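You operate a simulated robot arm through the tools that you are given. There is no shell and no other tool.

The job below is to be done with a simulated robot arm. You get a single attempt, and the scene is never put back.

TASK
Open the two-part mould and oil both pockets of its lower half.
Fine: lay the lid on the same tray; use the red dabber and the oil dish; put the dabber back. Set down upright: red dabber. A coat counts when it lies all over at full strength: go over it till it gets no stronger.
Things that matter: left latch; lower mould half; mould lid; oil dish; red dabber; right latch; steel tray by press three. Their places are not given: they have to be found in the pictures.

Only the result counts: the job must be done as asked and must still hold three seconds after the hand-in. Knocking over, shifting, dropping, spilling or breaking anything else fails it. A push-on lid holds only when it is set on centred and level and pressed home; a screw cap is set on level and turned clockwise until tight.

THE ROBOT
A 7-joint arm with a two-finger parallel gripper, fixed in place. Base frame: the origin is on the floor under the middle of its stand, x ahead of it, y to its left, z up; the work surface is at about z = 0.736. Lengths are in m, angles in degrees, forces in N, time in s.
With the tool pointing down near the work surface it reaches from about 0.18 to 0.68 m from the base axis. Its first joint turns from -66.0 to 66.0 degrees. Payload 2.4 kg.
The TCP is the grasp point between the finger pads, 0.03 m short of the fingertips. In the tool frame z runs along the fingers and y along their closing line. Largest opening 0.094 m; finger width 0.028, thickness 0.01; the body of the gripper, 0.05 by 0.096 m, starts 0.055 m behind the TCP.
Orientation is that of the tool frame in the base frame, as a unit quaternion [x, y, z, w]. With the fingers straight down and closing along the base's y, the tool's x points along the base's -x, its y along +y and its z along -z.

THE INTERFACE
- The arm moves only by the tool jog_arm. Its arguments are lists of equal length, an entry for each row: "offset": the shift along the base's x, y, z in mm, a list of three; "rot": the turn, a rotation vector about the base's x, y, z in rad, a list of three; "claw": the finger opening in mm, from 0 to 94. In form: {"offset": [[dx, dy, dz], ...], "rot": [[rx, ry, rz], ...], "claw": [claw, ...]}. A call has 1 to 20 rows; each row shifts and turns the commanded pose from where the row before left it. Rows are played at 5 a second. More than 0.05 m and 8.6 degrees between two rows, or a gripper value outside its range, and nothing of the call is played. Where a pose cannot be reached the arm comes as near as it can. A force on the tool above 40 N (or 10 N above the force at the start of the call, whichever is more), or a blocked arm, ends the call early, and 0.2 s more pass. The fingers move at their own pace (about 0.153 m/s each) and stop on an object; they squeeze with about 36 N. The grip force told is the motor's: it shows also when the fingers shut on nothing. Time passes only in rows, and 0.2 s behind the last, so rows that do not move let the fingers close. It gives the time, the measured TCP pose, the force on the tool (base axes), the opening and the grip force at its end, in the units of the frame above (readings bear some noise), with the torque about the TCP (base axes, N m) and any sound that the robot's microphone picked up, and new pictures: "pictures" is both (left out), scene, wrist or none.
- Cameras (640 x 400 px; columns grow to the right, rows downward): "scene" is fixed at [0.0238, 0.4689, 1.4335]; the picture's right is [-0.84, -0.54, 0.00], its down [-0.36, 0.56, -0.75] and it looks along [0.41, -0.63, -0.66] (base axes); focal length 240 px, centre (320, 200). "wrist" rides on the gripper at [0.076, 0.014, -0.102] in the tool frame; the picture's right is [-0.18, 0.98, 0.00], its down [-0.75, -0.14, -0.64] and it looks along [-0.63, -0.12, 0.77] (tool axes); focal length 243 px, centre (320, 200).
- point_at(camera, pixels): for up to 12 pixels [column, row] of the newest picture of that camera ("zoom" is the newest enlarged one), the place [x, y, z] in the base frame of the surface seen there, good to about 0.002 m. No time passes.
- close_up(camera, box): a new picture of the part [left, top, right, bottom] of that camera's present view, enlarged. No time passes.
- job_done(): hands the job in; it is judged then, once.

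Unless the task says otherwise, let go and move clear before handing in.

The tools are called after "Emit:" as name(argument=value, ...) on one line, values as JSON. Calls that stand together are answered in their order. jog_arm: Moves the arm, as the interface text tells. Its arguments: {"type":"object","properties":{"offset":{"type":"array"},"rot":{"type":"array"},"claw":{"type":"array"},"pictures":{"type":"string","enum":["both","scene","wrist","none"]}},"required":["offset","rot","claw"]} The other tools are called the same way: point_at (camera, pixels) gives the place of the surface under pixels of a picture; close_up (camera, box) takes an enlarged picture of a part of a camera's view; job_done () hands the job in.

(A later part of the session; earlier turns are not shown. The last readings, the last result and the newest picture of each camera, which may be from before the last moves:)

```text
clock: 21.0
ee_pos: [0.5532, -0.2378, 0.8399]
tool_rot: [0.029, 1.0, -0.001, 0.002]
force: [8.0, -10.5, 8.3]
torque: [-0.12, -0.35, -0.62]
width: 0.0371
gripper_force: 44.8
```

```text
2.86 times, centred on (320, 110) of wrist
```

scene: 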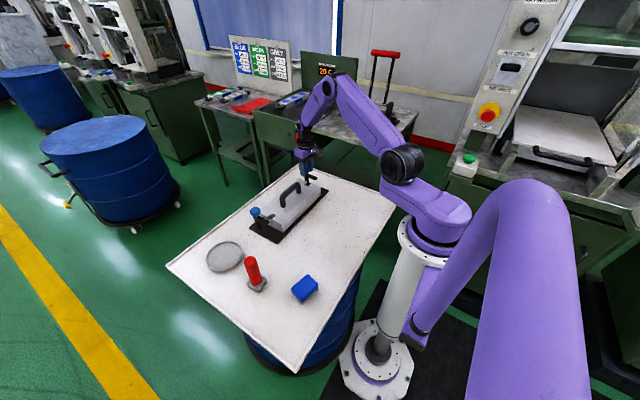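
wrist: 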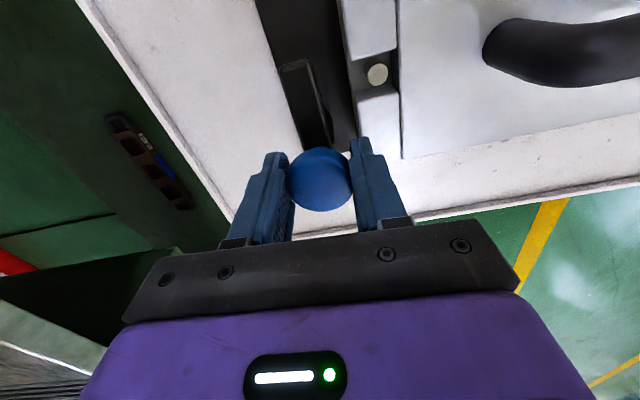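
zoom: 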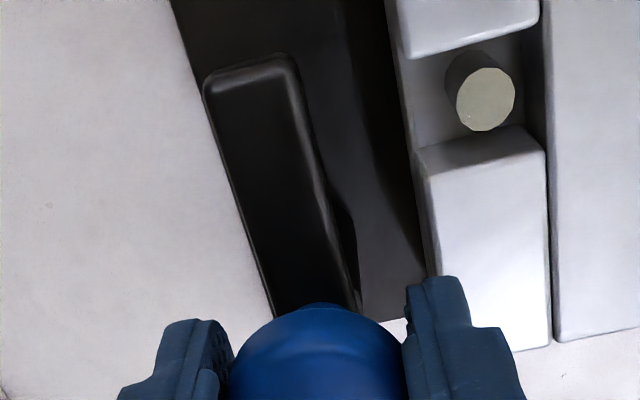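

Torque hit the stop and the right arm now lies along -x, clear of the lid. I'll release, rise, and turn the gripper to close along x while moving above the handle.

Emit:
jog_arm(offset=[[0, 0, 0], [0, 0, 0], [0, 0, 20], [0, 0, 40], [0, 0, 40], [-4, 16, 0], [-4, 16, 0], [-4, 16, 0], [-4, 16, 0], [-4, 16, 0], [-4, 16, 0], [-4, 16, 0], [-4, 16, 0], [-4, 16, 0], [-4, 14, 0], [0, 0, 0], [0, 0, 0], [0, 0, 0]], rot=[[0, 0, 0], [0, 0, 0], [0, 0, 0], [0, 0, 0], [0, 0, 0], [0, 0, -0.127], [0, 0, -0.126], [0, 0, -0.126], [0, 0, -0.126], [0, 0, -0.126], [0, 0, -0.126], [0, 0, -0.126], [0, 0, -0.126], [0, 0, -0.126], [0, 0, -0.126], [0, 0, -0.126], [0, 0, -0.126], [0, 0, 0]], claw=[80, 80, 80, 80, 80, 80, 80, 80, 80, 80, 80, 80, 80, 80, 80, 80, 80, 80])

Emit:
close_up(camera="scene", box=[240, 160, 340, 240])

```text
clock: 24.8
ee_pos: [0.5131, -0.0794, 0.9388]
tool_rot: [0.709, 0.706, -0.001, 0.0]
force: [-0.6, -0.1, 0.6]
torque: [0.0, 0.0, 0.0]
width: 0.08
gripper_force: 0.2
```

scene: 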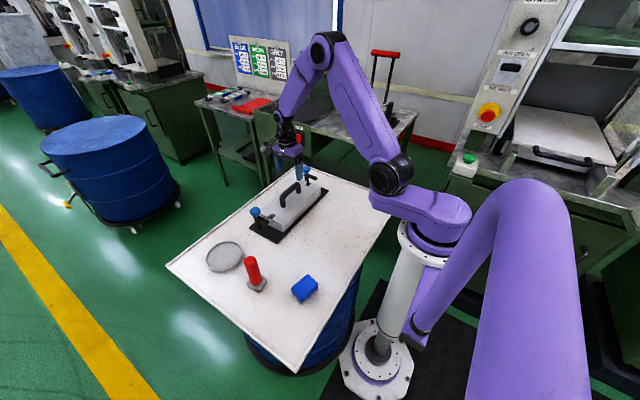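
wrist: 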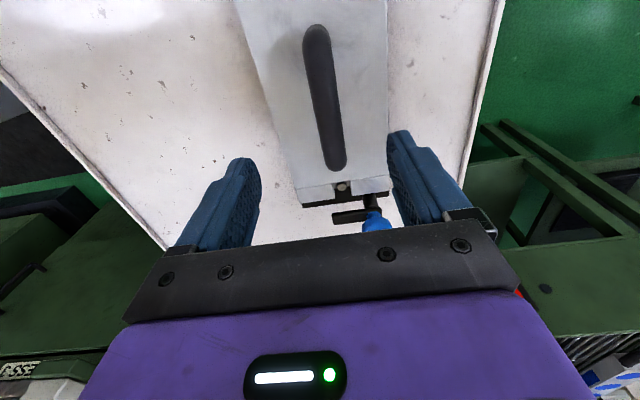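

```text
5.00 times, centred on (290, 200) of scene
```

zoom: 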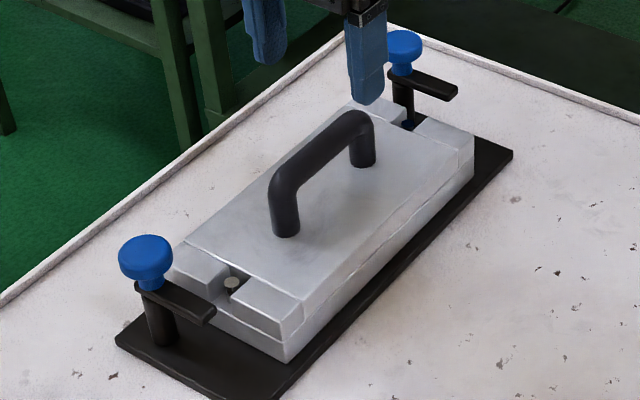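

Both latch arms are swung clear. I'll measure the handle, lid edges and the free part of the tray before gripping.

Emit:
point_at(camera="wrist", pixels=[[317, 35], [322, 70], [326, 110], [336, 160], [316, 110], [336, 110], [282, 100], [387, 100], [345, 188], [390, 208], [340, 217], [250, 20]])

Emit:
point_at(camera="scene", pixels=[[385, 215], [360, 205], [340, 230], [310, 240], [330, 270], [290, 250], [360, 250], [370, 192], [300, 166], [318, 170], [392, 200]])

```text
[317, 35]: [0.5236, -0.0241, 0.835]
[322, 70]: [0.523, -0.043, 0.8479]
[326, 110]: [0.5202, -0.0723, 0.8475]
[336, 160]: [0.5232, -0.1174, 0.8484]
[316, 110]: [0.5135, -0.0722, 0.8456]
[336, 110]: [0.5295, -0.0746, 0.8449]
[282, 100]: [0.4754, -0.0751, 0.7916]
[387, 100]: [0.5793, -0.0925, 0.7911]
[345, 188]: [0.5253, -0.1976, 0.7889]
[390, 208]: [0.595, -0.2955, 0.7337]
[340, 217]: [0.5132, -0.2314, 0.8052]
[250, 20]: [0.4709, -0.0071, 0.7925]
```

```text
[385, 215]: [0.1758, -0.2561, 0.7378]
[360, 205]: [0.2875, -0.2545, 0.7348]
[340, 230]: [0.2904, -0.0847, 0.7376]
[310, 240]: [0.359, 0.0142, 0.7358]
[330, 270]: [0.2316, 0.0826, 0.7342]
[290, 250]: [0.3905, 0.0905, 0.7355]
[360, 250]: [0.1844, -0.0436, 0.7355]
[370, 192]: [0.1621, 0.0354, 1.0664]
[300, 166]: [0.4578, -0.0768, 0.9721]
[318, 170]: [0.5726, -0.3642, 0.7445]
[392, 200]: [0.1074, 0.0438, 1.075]
```

The handle bar runs along y with its centre near x≈0.5215, y≈-0.077, top z≈0.848. I'll shift +8 mm in x and lower partway to verify alignment.

Emit:
jog_arm(offset=[[4, 0, -20], [4, 0, -20], [0, 0, -20], [0, 0, 0]], rot=[[0, 0, 0], [0, 0, 0], [0, 0, 0], [0, 0, 0]], claw=[70, 70, 70, 70])

Emit:
close_up(camera="wrist", box=[220, 40, 420, 240])

```text
clock: 25.8
ee_pos: [0.521, -0.0771, 0.8794]
tool_rot: [0.708, 0.706, 0.0, 0.0]
force: [0.7, -0.2, -0.3]
torque: [-0.03, -0.02, -0.01]
width: 0.0703
gripper_force: 0.0
```

scene: 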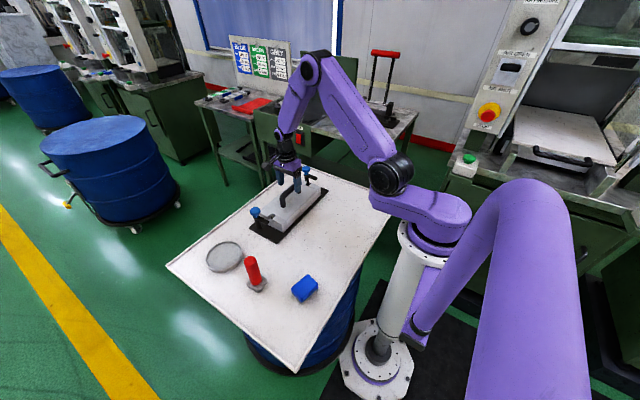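
wrist: 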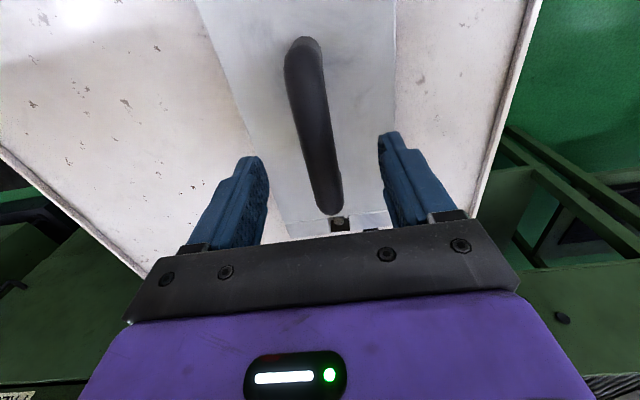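

```text
2.00 times, centred on (320, 140) of wrist
```

zoom: 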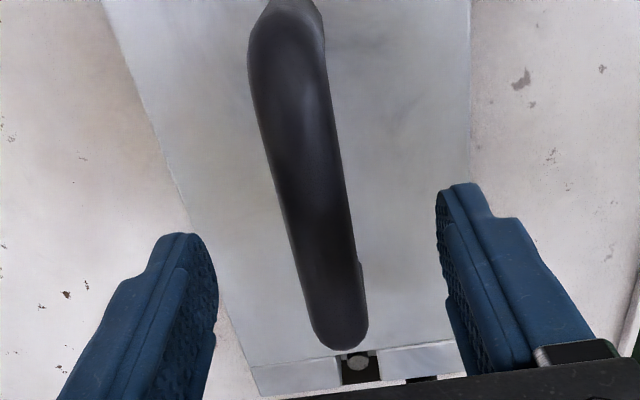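

The handle lies between the fingers. I'll recheck its centre from this closer view.

Emit:
point_at(camera="wrist", pixels=[[304, 45], [300, 100], [312, 100], [324, 100], [308, 150], [320, 150], [332, 150], [328, 205], [335, 212]])

```text
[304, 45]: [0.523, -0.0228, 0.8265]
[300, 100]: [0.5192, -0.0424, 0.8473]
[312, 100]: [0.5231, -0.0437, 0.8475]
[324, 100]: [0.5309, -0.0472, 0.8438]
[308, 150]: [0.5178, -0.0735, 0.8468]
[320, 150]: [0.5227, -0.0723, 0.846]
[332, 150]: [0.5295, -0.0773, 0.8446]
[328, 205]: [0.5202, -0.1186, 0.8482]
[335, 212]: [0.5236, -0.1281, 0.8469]
```

Handle centre ≈ (0.5225, -0.0775). I'll lower to TCP z≈0.837 and close.

Emit:
jog_arm(offset=[[0.5, 0, -14], [0.5, 0, -14], [0, 0, -14], [0, 0, 0], [0, 0, 0], [0, 0, 0], [0, 0, 0]], rot=[[0, 0, 0], [0, 0, 0], [0, 0, 0], [0, 0, 0], [0, 0, 0], [0, 0, 0], [0, 0, 0]], claw=[70, 70, 70, 70, 5, 5, 5])

```text
clock: 27.4
ee_pos: [0.5211, -0.0771, 0.8378]
tool_rot: [0.708, 0.706, 0.0, 0.0]
force: [-3.0, -1.2, -0.6]
torque: [0.52, 0.23, 0.17]
width: 0.0262
gripper_force: 35.4
```

scene: 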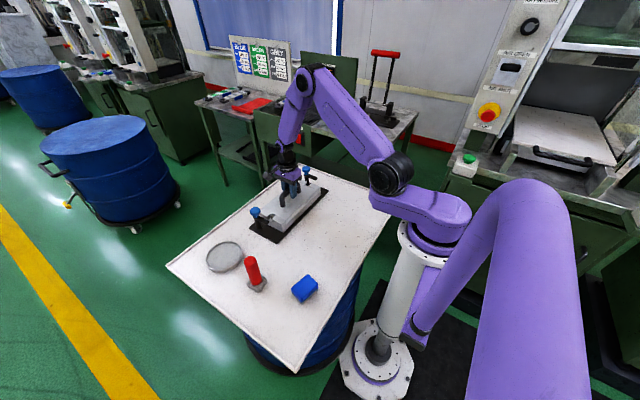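
wrist: 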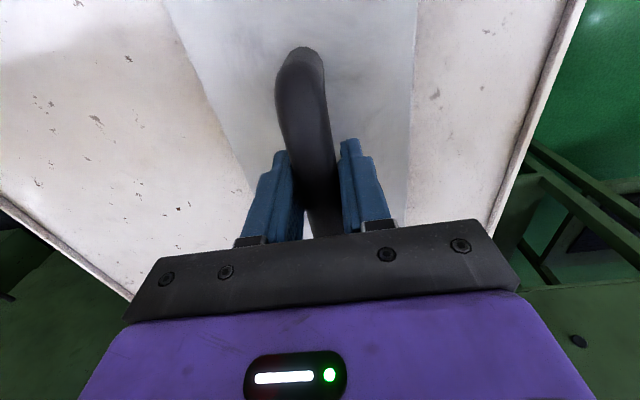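

The grip holds at 26 mm with almost no side force. I'll lift straight up slowly, 15 mm first.

Emit:
jog_arm(offset=[[0, 0, 3], [0, 0, 4], [0, 0, 4], [0, 0, 4], [0, 0, 0]], rot=[[0, 0, 0], [0, 0, 0], [0, 0, 0], [0, 0, 0], [0, 0, 0]], claw=[5, 5, 5, 5, 5])

Emit:
close_up(camera="scene", box=[240, 160, 340, 240])

```text
clock: 28.6
ee_pos: [0.5226, -0.0779, 0.8521]
tool_rot: [0.708, 0.707, 0.0, 0.0]
force: [0.4, 0.3, -10.1]
torque: [0.02, 0.01, -0.01]
width: 0.0261
gripper_force: 35.7
```

scene: 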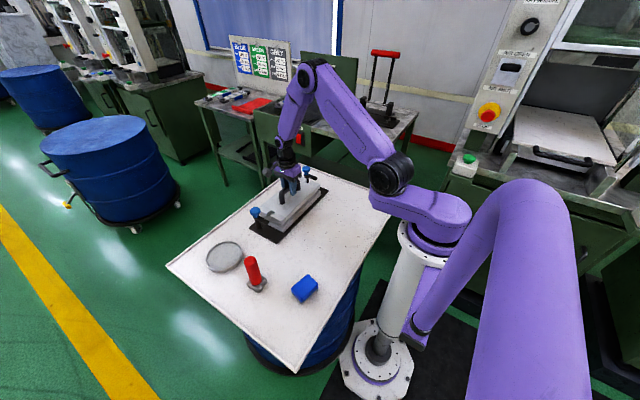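
wrist: 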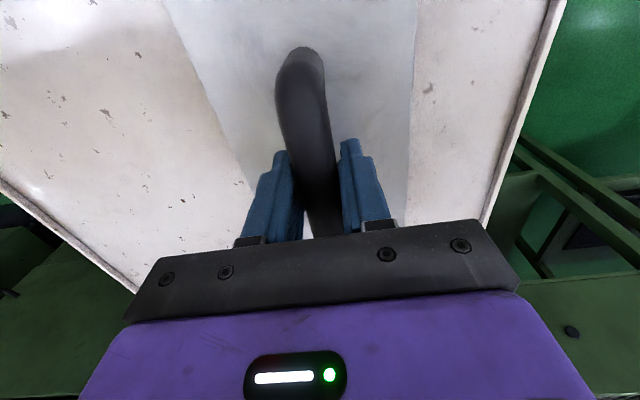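

```text
5.00 times, centred on (290, 200) of scene
```

zoom: 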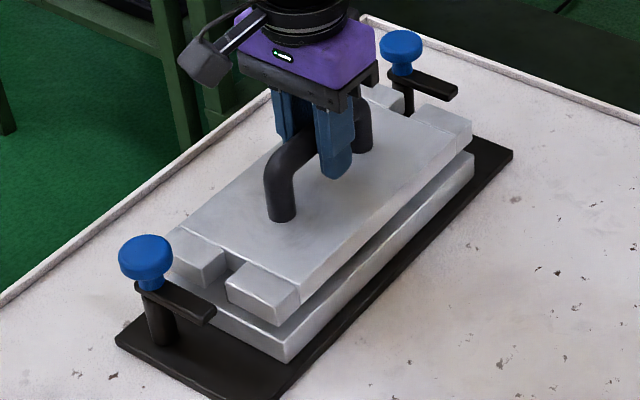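

The lid lifts freely and level (about 10 N). I'll raise it clear of the knobs, carry it toward the free tray area near (0.33, -0.12), and start lowering.

Emit:
jog_arm(offset=[[0, 0, 15], [0, 0, 25], [0, 0, 30], [0, 0, 20], [-20, -4, 0], [-30, -6, 0], [-30, -6, 0], [-30, -6, 0], [-30, -6, 0], [-30, -6, 0], [-20, -6, 0], [0, 0, 0]], rot=[[0, 0, 0], [0, 0, 0], [0, 0, 0], [0, 0, 0], [0, 0, 0], [0, 0, 0], [0, 0, 0], [0, 0, 0], [0, 0, 0], [0, 0, 0], [0, 0, 0], [0, 0, 0]], claw=[5, 5, 5, 5, 5, 5, 5, 5, 5, 5, 5, 5])

Emit:
close_up(camera="scene", box=[220, 140, 420, 280])

```text
clock: 31.2
ee_pos: [0.3315, -0.1193, 0.9405]
tool_rot: [0.707, 0.707, 0.0, -0.001]
force: [0.1, -0.6, -10.5]
torque: [0.03, 0.01, -0.01]
width: 0.0264
gripper_force: 36.8
```

scene: 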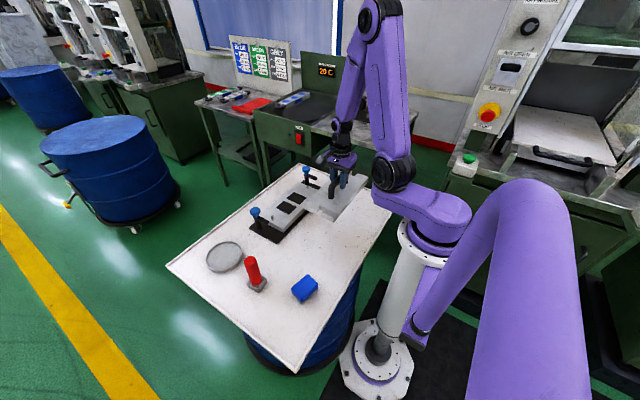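
wrist: 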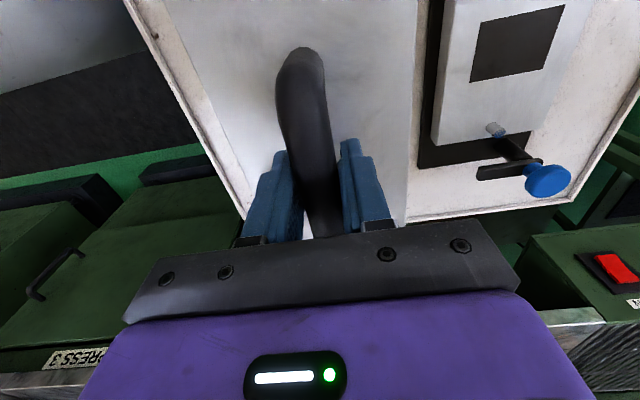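

```text
2.86 times, centred on (320, 210) of scene
```

zoom: 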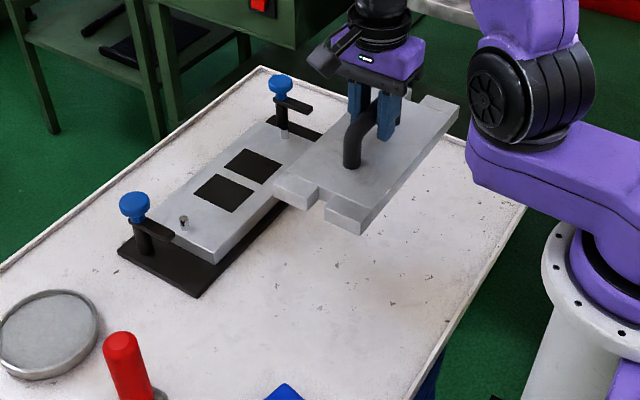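

The open lower half shows two dark pockets. I'll measure the top of the lower half to know how far to lower the lid.

Emit:
point_at(camera="zoom", pixels=[[215, 225], [222, 192], [253, 164], [190, 200], [200, 240], [290, 145], [185, 225], [205, 185], [245, 205], [235, 160], [275, 175]])

Emit:
point_at(camera="wrist", pixels=[[460, 100], [515, 45], [480, 22], [472, 80], [562, 6], [545, 70]])

```text
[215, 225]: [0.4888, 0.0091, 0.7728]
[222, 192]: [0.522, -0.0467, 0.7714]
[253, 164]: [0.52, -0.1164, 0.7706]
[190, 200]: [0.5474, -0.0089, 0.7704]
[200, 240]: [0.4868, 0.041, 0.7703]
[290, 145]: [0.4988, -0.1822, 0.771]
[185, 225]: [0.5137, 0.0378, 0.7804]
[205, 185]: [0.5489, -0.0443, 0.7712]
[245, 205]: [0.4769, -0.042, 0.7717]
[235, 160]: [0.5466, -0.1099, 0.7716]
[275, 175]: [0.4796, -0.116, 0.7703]
```

```text
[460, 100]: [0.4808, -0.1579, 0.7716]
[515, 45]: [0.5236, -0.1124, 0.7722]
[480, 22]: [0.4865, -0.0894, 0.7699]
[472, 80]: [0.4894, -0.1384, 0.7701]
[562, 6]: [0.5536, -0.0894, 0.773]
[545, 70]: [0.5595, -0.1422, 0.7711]
```

The lower half's top is at z≈0.771, so the lid should touch the tray at TCP z≈0.803. I'll lower quickly to ~0.815, then gently.

Emit:
jog_arm(offset=[[0, 0, -25], [0, 0, -30], [0, 0, -30], [0, 0, -25], [0, 0, -15], [0, 0, 0]], rot=[[0, 0, 0], [0, 0, 0], [0, 0, 0], [0, 0, 0], [0, 0, 0], [0, 0, 0]], claw=[5, 5, 5, 5, 5, 5])

Emit:
close_up(camera="scene", box=[260, 140, 420, 260])

```text
clock: 32.6
ee_pos: [0.33, -0.118, 0.8165]
tool_rot: [0.708, 0.707, 0.0, 0.001]
force: [1.1, -0.3, -10.0]
torque: [0.02, 0.03, 0.04]
width: 0.0265
gripper_force: 35.4
```

scene: 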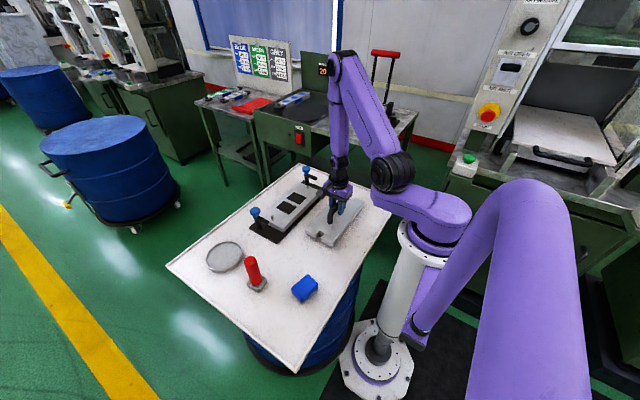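
wrist: 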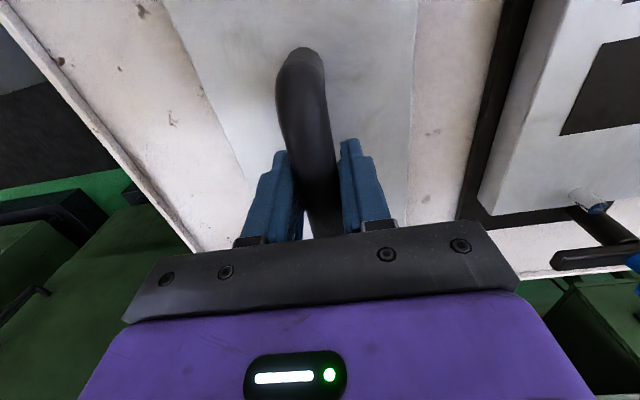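

```text
3.33 times, centred on (340, 200) of scene
```

zoom: 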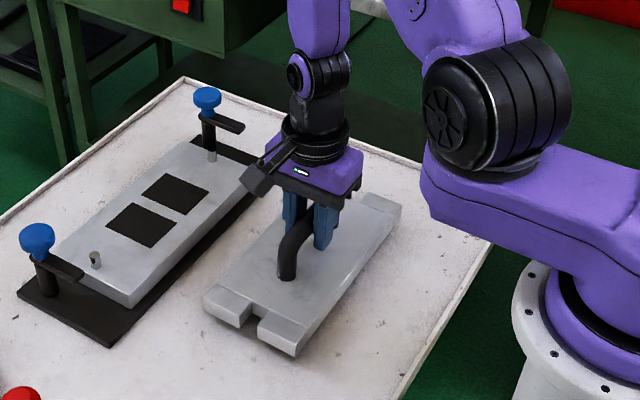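

The lid hangs level about 13 mm above the tray, well between the mould and tray edge. I'll lower it in small steps until the weight comes off.

Emit:
jog_arm(offset=[[0, 0, -4], [0, 0, -3], [0, 0, -3], [0, 0, -2], [0, 0, 0]], rot=[[0, 0, 0], [0, 0, 0], [0, 0, 0], [0, 0, 0], [0, 0, 0]], claw=[5, 5, 5, 5, 5], pictures="none")

```text
clock: 33.8
ee_pos: [0.3314, -0.1186, 0.8054]
tool_rot: [0.708, 0.707, 0.0, 0.001]
force: [0.0, -0.1, -9.5]
torque: [0.04, 0.01, 0.02]
width: 0.0264
gripper_force: 36.1
```

Emit:
jog_arm(offset=[[0, 0, -1], [0, 0, -1], [0, 0, 0]], rot=[[0, 0, 0], [0, 0, 0], [0, 0, 0]], claw=[5, 5, 5], pictures="none")

```text
clock: 34.6
ee_pos: [0.3317, -0.1183, 0.8034]
tool_rot: [0.708, 0.706, 0.001, 0.0]
force: [-0.9, 0.5, -9.6]
torque: [0.04, -0.01, 0.0]
width: 0.0262
gripper_force: 35.6
```

Still the full 10 N hanging weight at z 0.803, so not yet in contact; I'll keep lowering by 1 mm steps.

Emit:
jog_arm(offset=[[0, 0, -1], [0, 0, -1], [0, 0, 0]], rot=[[0, 0, 0], [0, 0, 0], [0, 0, 0]], claw=[5, 5, 5], pictures="none")

```text
clock: 35.4
ee_pos: [0.3317, -0.1186, 0.8011]
tool_rot: [0.707, 0.707, 0.0, 0.001]
force: [3.7, 7.1, 30.6]
torque: [-0.01, -0.05, -0.04]
width: 0.0261
gripper_force: 35.6
```

Contact now (+31 N): the lid is on the tray. I'll relieve 1 mm, open, and rise straight up.

Emit:
jog_arm(offset=[[0, 0, 1], [0, 0, 0], [0, 0, 0], [0, 0, 0], [0, 0, 20], [0, 0, 40], [0, 0, 40], [0, 0, 40], [0, 0, 0]], rot=[[0, 0, 0], [0, 0, 0], [0, 0, 0], [0, 0, 0], [0, 0, 0], [0, 0, 0], [0, 0, 0], [0, 0, 0], [0, 0, 0]], claw=[5, 50, 70, 70, 70, 70, 70, 70, 70])

Emit:
close_up(camera="scene", box=[180, 160, 400, 300])

```text
clock: 37.4
ee_pos: [0.3291, -0.1202, 0.9445]
tool_rot: [0.708, 0.706, -0.001, 0.0]
force: [0.5, -0.3, 0.7]
torque: [-0.01, -0.02, 0.02]
width: 0.0699
gripper_force: 0.1
```

scene: 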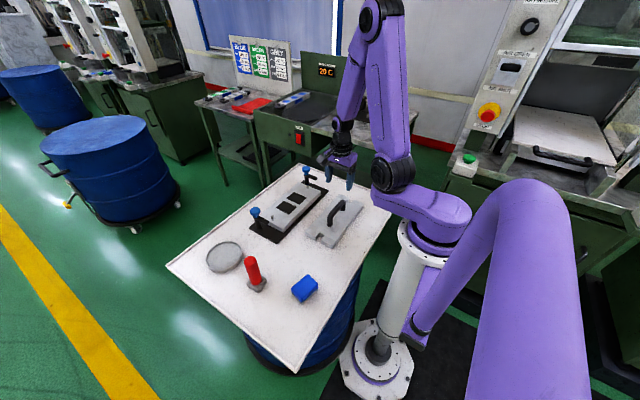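
wrist: 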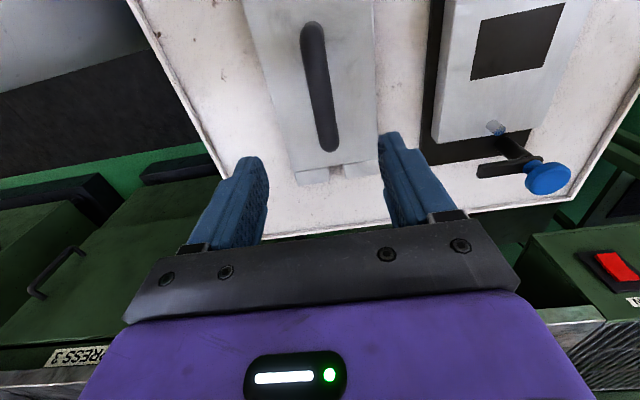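

```text
2.86 times, centred on (290, 230) of scene
```

zoom: 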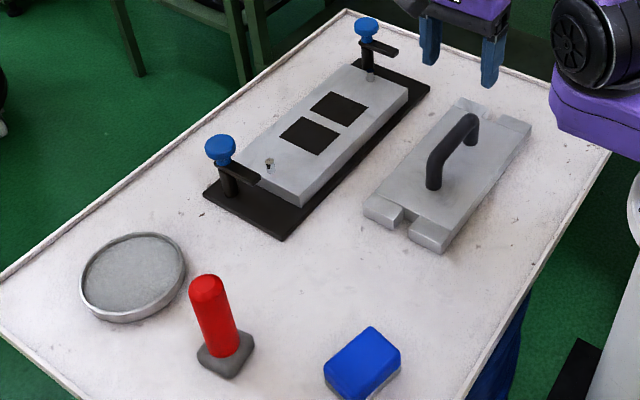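

The lid rests flat, handle up, clear of everything. Next, the dabber near (0.39, 0.25): I'll travel at height and turn the gripper back to closing along y.

Emit:
jog_arm(offset=[[0, 10, 40], [5, 30, 10], [5, 30, 0], [5, 30, 0], [5, 30, 0], [5, 30, 0], [5, 30, 0], [5, 30, 0], [0, 30, 0], [0, 30, 0], [0, 30, 0], [0, 30, 0], [0, 30, 0], [0, 0, 0]], rot=[[0, 0, 0], [0, 0, 0.13], [0, 0, 0.13], [0, 0, 0.13], [0, 0, 0.13], [0, 0, 0.13], [0, 0, 0.13], [0, 0, 0.13], [0, 0, 0.13], [0, 0, 0.13], [0, 0, 0.13], [0, 0, 0.13], [0, 0, 0.14], [0, 0, 0]], claw=[80, 80, 80, 80, 80, 80, 80, 80, 80, 80, 80, 80, 80, 80])

Emit:
close_up(camera="wrist", box=[220, 60, 420, 200])

```text
clock: 40.4
ee_pos: [0.3676, 0.2535, 0.9889]
tool_rot: [0.0, 1.0, -0.001, 0.0]
force: [0.2, -0.9, -0.5]
torque: [-0.01, 0.02, 0.01]
width: 0.0799
gripper_force: 0.1
```

scene: 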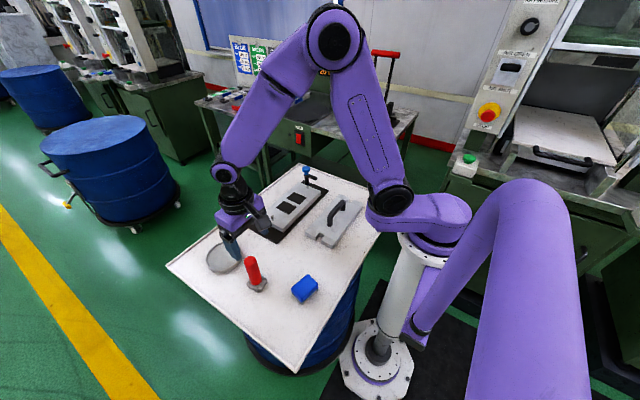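
wrist: 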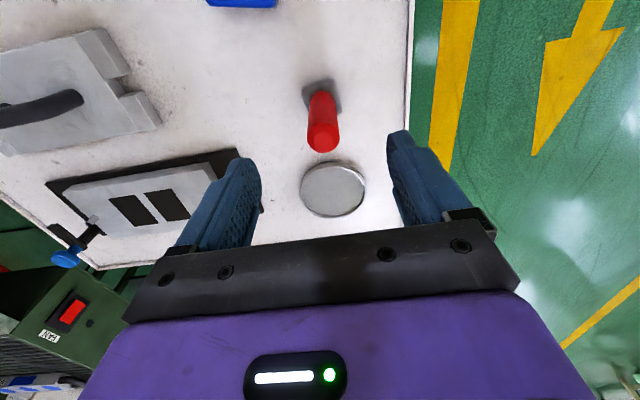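

```text
2.86 times, centred on (320, 130) of wrist
```

zoom: 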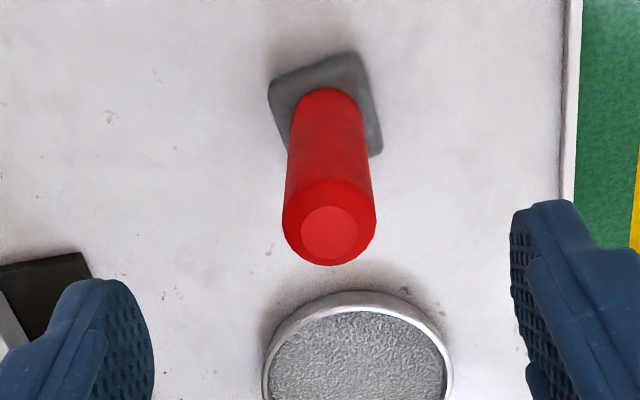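

The dabber's red handle is at (322,138) with its grey square foot at (323,95). I'll measure handle top, foot edges, the dish and the pockets.

Emit:
point_at(camera="zoom", pixels=[[330, 232], [284, 220], [376, 220], [330, 262], [290, 150], [362, 150], [270, 92], [358, 55], [380, 150], [326, 120], [300, 75], [370, 100]])

Emit:
point_at(camera="wrist", pixels=[[332, 188], [302, 185], [365, 188], [332, 165], [335, 214], [330, 200], [110, 201], [141, 195], [154, 221], [125, 227], [176, 190], [190, 216]])

```text
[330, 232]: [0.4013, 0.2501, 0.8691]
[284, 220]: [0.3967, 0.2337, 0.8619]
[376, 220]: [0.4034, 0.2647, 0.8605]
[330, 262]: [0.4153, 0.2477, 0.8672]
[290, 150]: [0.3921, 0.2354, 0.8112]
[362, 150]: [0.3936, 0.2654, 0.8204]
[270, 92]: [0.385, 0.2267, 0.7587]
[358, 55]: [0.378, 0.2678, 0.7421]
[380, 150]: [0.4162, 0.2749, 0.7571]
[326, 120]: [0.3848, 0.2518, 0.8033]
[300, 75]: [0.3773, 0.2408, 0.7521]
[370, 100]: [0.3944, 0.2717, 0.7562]
```

```text
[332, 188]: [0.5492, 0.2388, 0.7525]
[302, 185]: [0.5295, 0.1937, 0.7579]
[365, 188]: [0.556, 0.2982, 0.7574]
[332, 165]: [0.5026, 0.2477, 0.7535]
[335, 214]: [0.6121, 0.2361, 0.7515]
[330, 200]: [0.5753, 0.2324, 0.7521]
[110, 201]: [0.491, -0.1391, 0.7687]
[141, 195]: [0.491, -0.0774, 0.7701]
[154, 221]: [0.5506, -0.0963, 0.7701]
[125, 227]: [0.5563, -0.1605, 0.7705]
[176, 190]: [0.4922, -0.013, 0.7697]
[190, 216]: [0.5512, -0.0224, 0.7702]
```

The dabber axis is about (0.40, 0.25), handle 30 mm thick, foot about 46 mm square; the dish centre is about (0.552, 0.24). I'll line up above the handle.

Emit:
jog_arm(offset=[[16, -1, -20], [17, -1, -20], [0, 0, -10], [0, 0, 0]], rot=[[0, 0, 0], [0, 0, 0], [0, 0, 0], [0, 0, 0]], claw=[80, 80, 80, 80])

Emit:
close_up(camera="wrist", box=[220, 60, 420, 240])

```text
clock: 41.4
ee_pos: [0.3994, 0.2499, 0.9426]
tool_rot: [0.001, 1.0, 0.001, 0.0]
force: [-0.1, -0.1, -0.7]
torque: [0.0, 0.01, 0.01]
width: 0.08
gripper_force: 0.0
```

scene: 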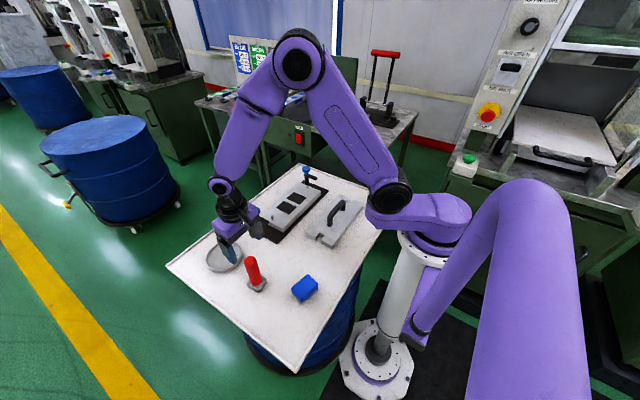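
wrist: 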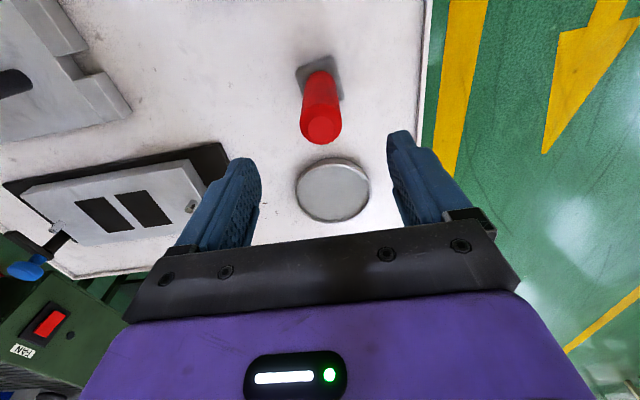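

```text
2.22 times, centred on (320, 150) of wrist
```

zoom: 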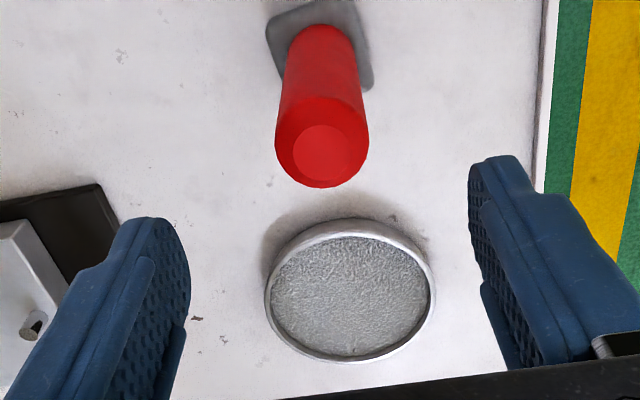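

Emit:
point_at(camera="zoom", pixels=[[325, 150], [300, 148], [350, 150], [325, 125], [325, 175], [278, 140], [368, 140], [266, 20], [372, 85]])

Emit:
point_at(camera="wrist", pixels=[[297, 190], [369, 190], [333, 162], [333, 219], [333, 190], [331, 182]])

```text
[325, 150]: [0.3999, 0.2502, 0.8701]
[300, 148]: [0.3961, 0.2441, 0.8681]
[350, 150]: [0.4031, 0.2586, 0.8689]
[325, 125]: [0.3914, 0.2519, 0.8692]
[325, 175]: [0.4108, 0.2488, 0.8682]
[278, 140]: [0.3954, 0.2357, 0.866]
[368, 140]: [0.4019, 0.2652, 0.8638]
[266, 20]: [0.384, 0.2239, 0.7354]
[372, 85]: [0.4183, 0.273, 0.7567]
```

```text
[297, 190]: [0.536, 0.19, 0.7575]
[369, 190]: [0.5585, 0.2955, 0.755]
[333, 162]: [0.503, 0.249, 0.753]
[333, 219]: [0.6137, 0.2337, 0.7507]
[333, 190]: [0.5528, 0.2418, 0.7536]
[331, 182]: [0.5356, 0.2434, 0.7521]
```

The handle top centre (0.4005, 0.2505) matches the TCP. I'll lower to z≈0.83 and grip.

Emit:
jog_arm(offset=[[0.5, 0.3, -30], [0.5, 0.3, -30], [0, 0, -30], [0, 0, -22], [0, 0, 0], [0, 0, 0], [0, 0, 0], [0, 0, 0]], rot=[[0, 0, 0], [0, 0, 0], [0, 0, 0], [0, 0, 0], [0, 0, 0], [0, 0, 0], [0, 0, 0], [0, 0, 0]], claw=[80, 80, 80, 80, 80, 10, 10, 10])

Emit:
close_up(camera="scene", box=[200, 220, 320, 320])

```text
clock: 43.2
ee_pos: [0.4032, 0.2501, 0.835]
tool_rot: [0.001, 1.0, 0.0, 0.0]
force: [-0.5, -0.2, 0.3]
torque: [-0.03, 0.01, 0.0]
width: 0.0342
gripper_force: 36.2
```

scene: 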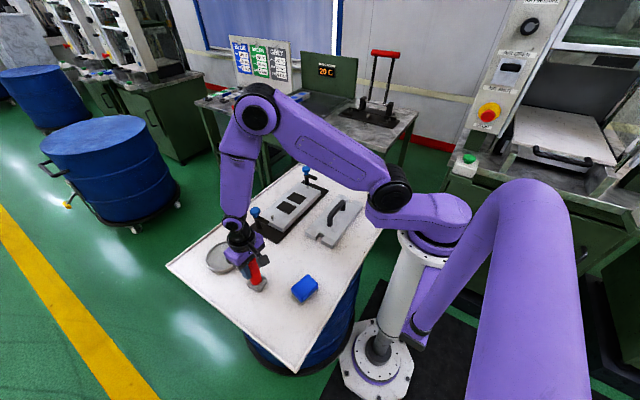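
wrist: 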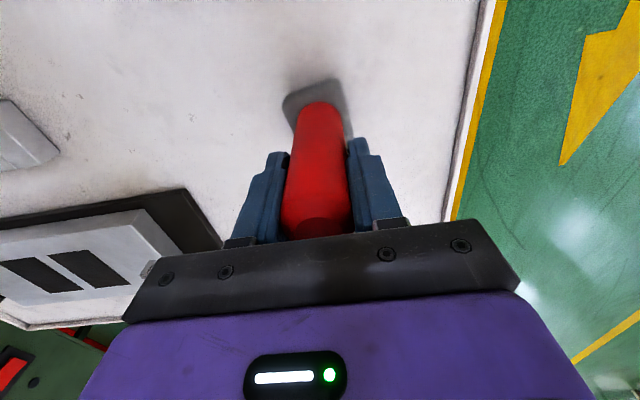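

```text
4.00 times, centred on (260, 270) of scene
```

zoom: 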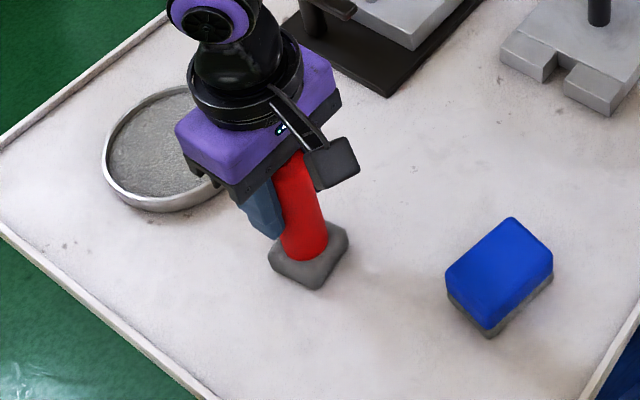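

The dabber is gripped (34 mm). I'll take another reading here to fix the height of the TCP above the foot, before lifting.

Emit:
jog_arm(offset=[[0, 0, 0]], rot=[[0, 0, 0]], claw=[10], pictures="none")

Emit:
jog_arm(offset=[[0, 0, 0]], rot=[[0, 0, 0]], claw=[10], pictures="none")

Emit:
jog_arm(offset=[[0, 0, 0]], rot=[[0, 0, 0]], claw=[10], pictures="none")

```text
clock: 43.6
ee_pos: [0.4035, 0.249, 0.8342]
tool_rot: [0.001, 1.0, 0.0, 0.0]
force: [0.0, 0.2, 0.6]
torque: [0.02, 0.0, 0.0]
width: 0.0344
gripper_force: 36.0
```

```text
clock: 44.0
ee_pos: [0.4032, 0.2484, 0.834]
tool_rot: [0.001, 1.0, -0.001, 0.0]
force: [0.7, 0.3, -0.1]
torque: [0.01, 0.0, 0.02]
width: 0.0343
gripper_force: 36.2
```

```text
clock: 44.4
ee_pos: [0.4038, 0.2505, 0.8341]
tool_rot: [0.001, 1.0, 0.001, 0.0]
force: [0.6, -0.2, 0.8]
torque: [0.01, 0.0, 0.0]
width: 0.0342
gripper_force: 35.8
```

Steady readings: TCP (0.4035, 0.2495, 0.834) with the foot on the tray, so the foot's underside is 0.098 m below the TCP. I'll lift 60 mm and carry it above the dish at (0.556, 0.242).

Emit:
jog_arm(offset=[[0, 0, 15], [0, 0, 25], [0, 0, 25], [30, -1, 0], [40, -2, 0], [40, -2, 0], [40, -2, 0], [0, 0, 0], [0, 0, 0]], rot=[[0, 0, 0], [0, 0, 0], [0, 0, 0], [0, 0, 0], [0, 0, 0], [0, 0, 0], [0, 0, 0], [0, 0, 0], [0, 0, 0]], claw=[10, 10, 10, 10, 10, 10, 10, 10, 10])

Emit:
close_up(camera="scene", box=[180, 200, 300, 300])

Emit:
close_up(camera="wrist", box=[200, 40, 440, 240])

```text
clock: 46.4
ee_pos: [0.5469, 0.2451, 0.8979]
tool_rot: [0.001, 1.0, 0.0, 0.0]
force: [0.1, 0.3, -0.9]
torque: [0.02, 0.01, 0.02]
width: 0.0338
gripper_force: 35.9
```

scene: 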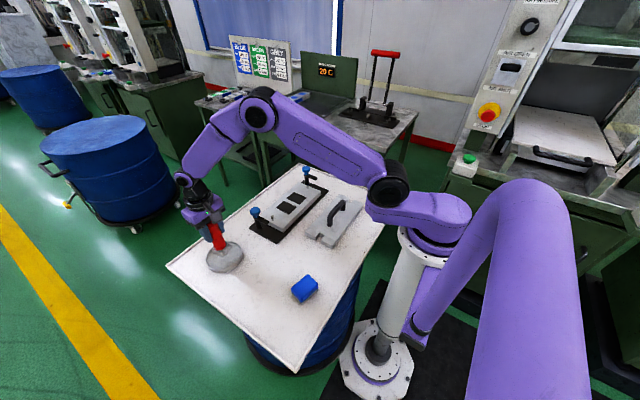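
wrist: 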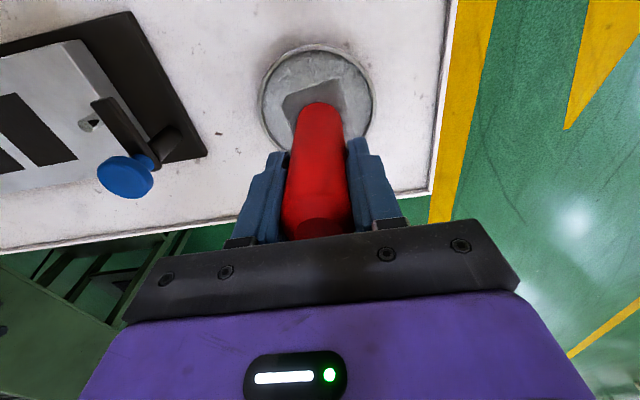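

```text
4.00 times, centred on (240, 250) of scene
```

zoom: 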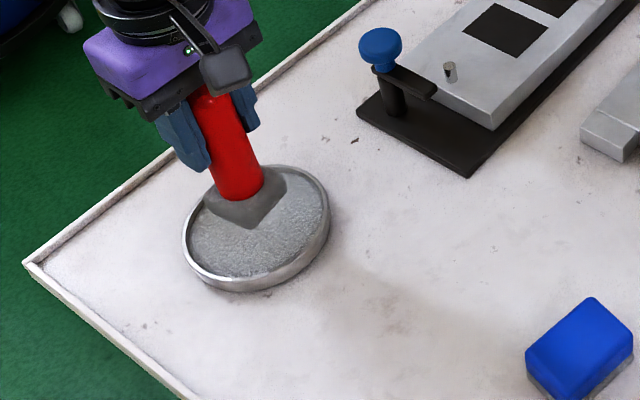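

```text
2.00 times, centred on (320, 140) of wrist
```

zoom: 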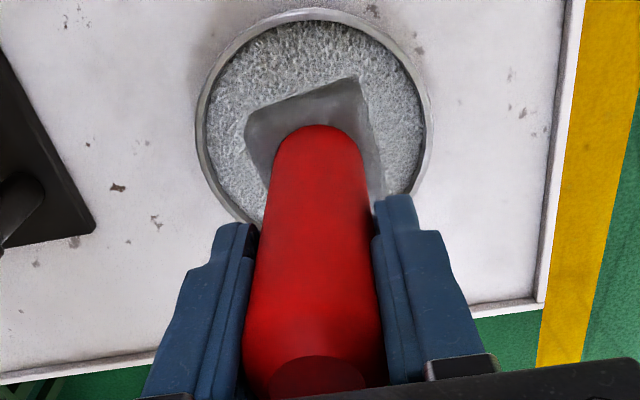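

The dabber hangs above the dish (foot corner at zoom (245,118)–(358,78)). I'll check the foot position against the dish rim.

Emit:
point_at(camera="zoom", pixels=[[247, 120], [356, 80], [376, 170], [252, 112], [354, 72], [310, 15], [205, 110], [425, 110], [320, 40], [255, 215]])

```text
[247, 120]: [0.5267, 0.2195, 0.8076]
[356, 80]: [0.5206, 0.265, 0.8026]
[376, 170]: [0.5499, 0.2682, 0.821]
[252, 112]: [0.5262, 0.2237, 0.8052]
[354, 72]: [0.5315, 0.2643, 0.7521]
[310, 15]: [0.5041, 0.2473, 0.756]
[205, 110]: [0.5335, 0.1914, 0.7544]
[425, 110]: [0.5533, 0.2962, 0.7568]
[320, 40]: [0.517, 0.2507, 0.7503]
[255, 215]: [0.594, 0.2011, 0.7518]
```

The foot centre is at x≈0.546 while the dish centre is about 0.556, so I'll shift +10 mm and lower to just above the oil pad.

Emit:
jog_arm(offset=[[5, 0, 0], [5, 0, -10], [0, 0, -15], [0, 0, -10], [0, 0, -6], [0, 0, 0]], rot=[[0, 0, 0], [0, 0, 0], [0, 0, 0], [0, 0, 0], [0, 0, 0], [0, 0, 0]], claw=[10, 10, 10, 10, 10, 10])

Emit:
close_up(camera="scene", box=[180, 200, 300, 300])

Emit:
close_up(camera="wrist", box=[200, 40, 440, 240])

```text
clock: 47.8
ee_pos: [0.5601, 0.2425, 0.8558]
tool_rot: [0.002, 1.0, 0.001, 0.0]
force: [0.3, -0.4, -1.5]
torque: [-0.02, 0.03, -0.01]
width: 0.0339
gripper_force: 35.6
```

scene: 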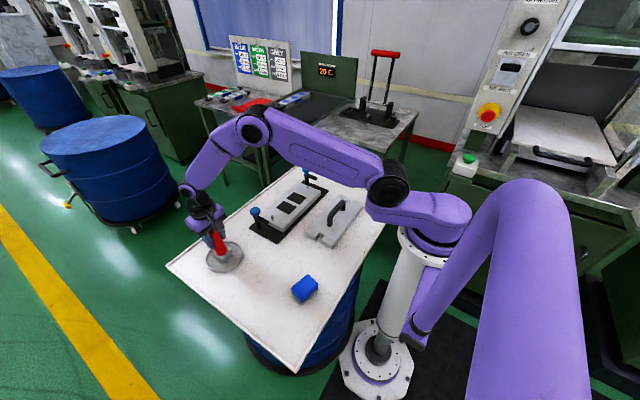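
wrist: 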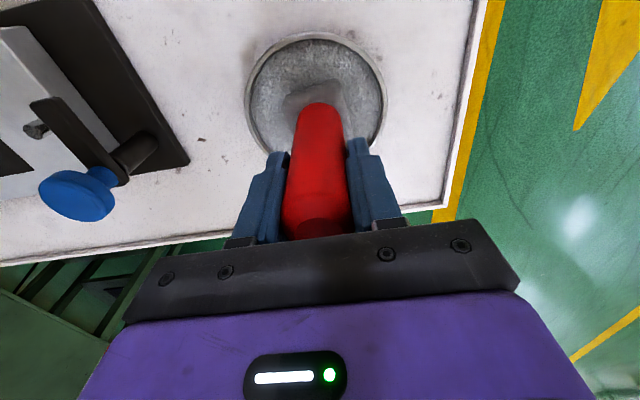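

```text
4.00 times, centred on (240, 250) of scene
```

zoom: 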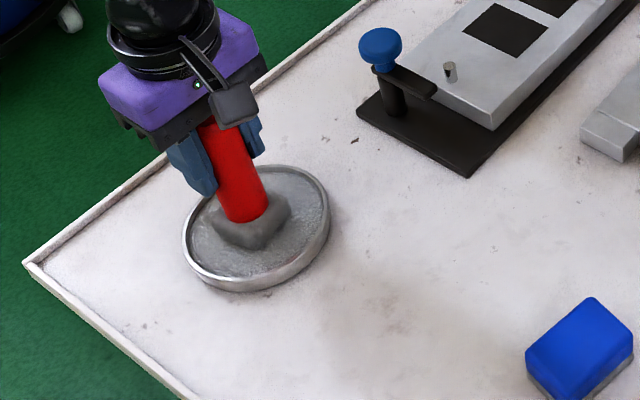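

```text
2.00 times, centred on (320, 140) of wrist
```

zoom: 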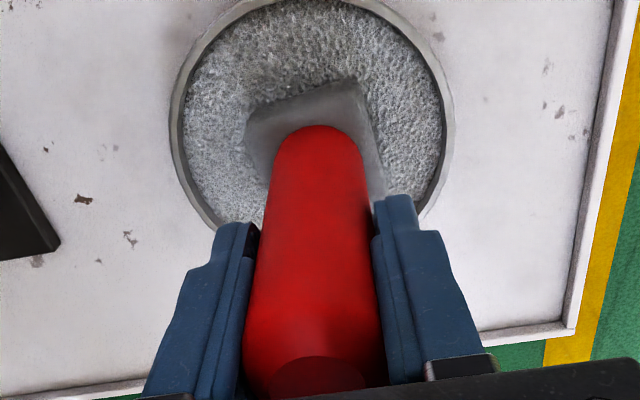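

The foot is centred in the dish, a few mm above the oil. I'll lower by 1–2 mm steps to press lightly.

Emit:
jog_arm(offset=[[0, 0, -2], [0, 0, -2], [0, 0, -1], [0, 0, 0]], rot=[[0, 0, 0], [0, 0, 0], [0, 0, 0], [0, 0, 0]], claw=[10, 10, 10, 10], pictures="none")

```text
clock: 48.8
ee_pos: [0.5604, 0.2436, 0.8513]
tool_rot: [0.002, 1.0, 0.0, 0.0]
force: [-0.4, -0.8, 2.2]
torque: [-0.05, 0.06, -0.02]
width: 0.0335
gripper_force: 36.1
```

Contact just begins (force went from -1.5 to +2.2 N). I'll press about 1 mm more and hold.

Emit:
jog_arm(offset=[[0, 0, -1], [0, 0, 0], [0, 0, 0], [0, 0, 0]], rot=[[0, 0, 0], [0, 0, 0], [0, 0, 0], [0, 0, 0]], claw=[10, 10, 10, 10], pictures="wrist")

Emit:
close_up(camera="scene", box=[180, 200, 300, 300])

```text
clock: 49.8
ee_pos: [0.5602, 0.2447, 0.8514]
tool_rot: [0.0, 1.0, 0.001, 0.001]
force: [-4.4, 1.8, 19.2]
torque: [0.14, 0.23, 0.01]
width: 0.0337
gripper_force: 36.0
```

wrist: 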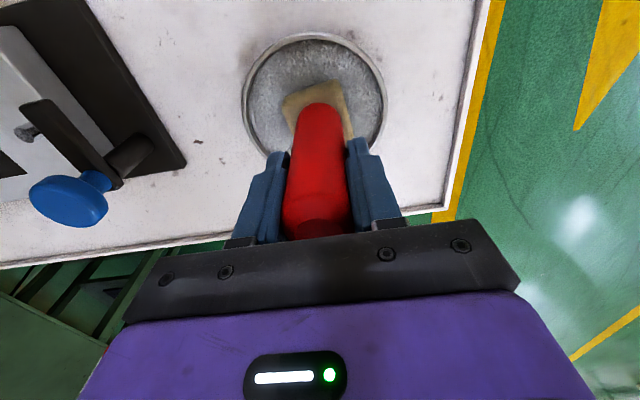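

```text
4.00 times, centred on (240, 250) of scene
```

zoom: 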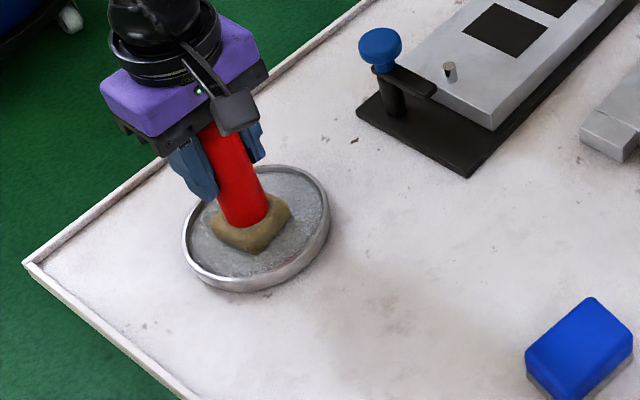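

The foot has turned oily yellow: loaded. While here, I'll measure the pockets from the scene view.

Emit:
close_up(camera="scene", box=[260, 180, 320, 230])

```text
8.00 times, centred on (290, 205) of scene
```

zoom: 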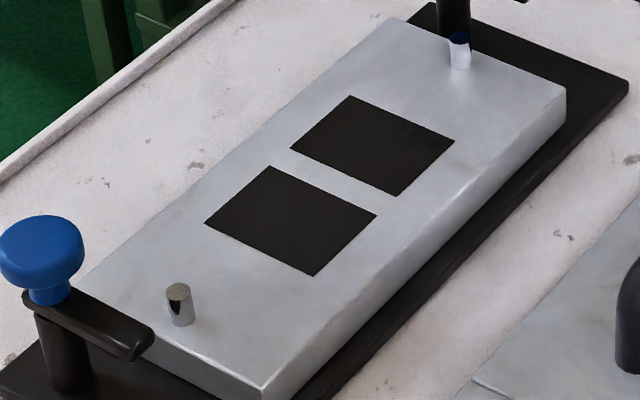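

Emit:
point_at(camera="zoom", pixels=[[206, 222], [271, 167], [376, 214], [314, 275], [291, 148], [350, 97], [454, 142], [396, 195], [290, 220], [372, 145], [180, 288], [460, 38]])

Emit:
point_at(camera="zoom", pixels=[[262, 385], [85, 280], [390, 25], [560, 90], [180, 318], [460, 66]])

```text
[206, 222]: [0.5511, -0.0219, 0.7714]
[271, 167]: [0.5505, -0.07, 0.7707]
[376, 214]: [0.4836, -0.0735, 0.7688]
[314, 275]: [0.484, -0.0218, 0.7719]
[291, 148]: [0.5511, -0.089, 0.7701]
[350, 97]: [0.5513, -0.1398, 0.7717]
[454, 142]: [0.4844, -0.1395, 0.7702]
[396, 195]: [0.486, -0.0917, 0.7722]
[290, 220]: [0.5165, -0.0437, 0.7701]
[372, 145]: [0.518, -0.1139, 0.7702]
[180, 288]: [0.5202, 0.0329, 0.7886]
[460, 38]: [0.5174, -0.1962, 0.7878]
```

```text
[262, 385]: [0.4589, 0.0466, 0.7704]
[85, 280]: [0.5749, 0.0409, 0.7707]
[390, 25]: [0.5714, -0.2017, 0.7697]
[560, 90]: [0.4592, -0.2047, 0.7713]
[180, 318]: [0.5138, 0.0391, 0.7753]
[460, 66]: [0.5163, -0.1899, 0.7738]
```

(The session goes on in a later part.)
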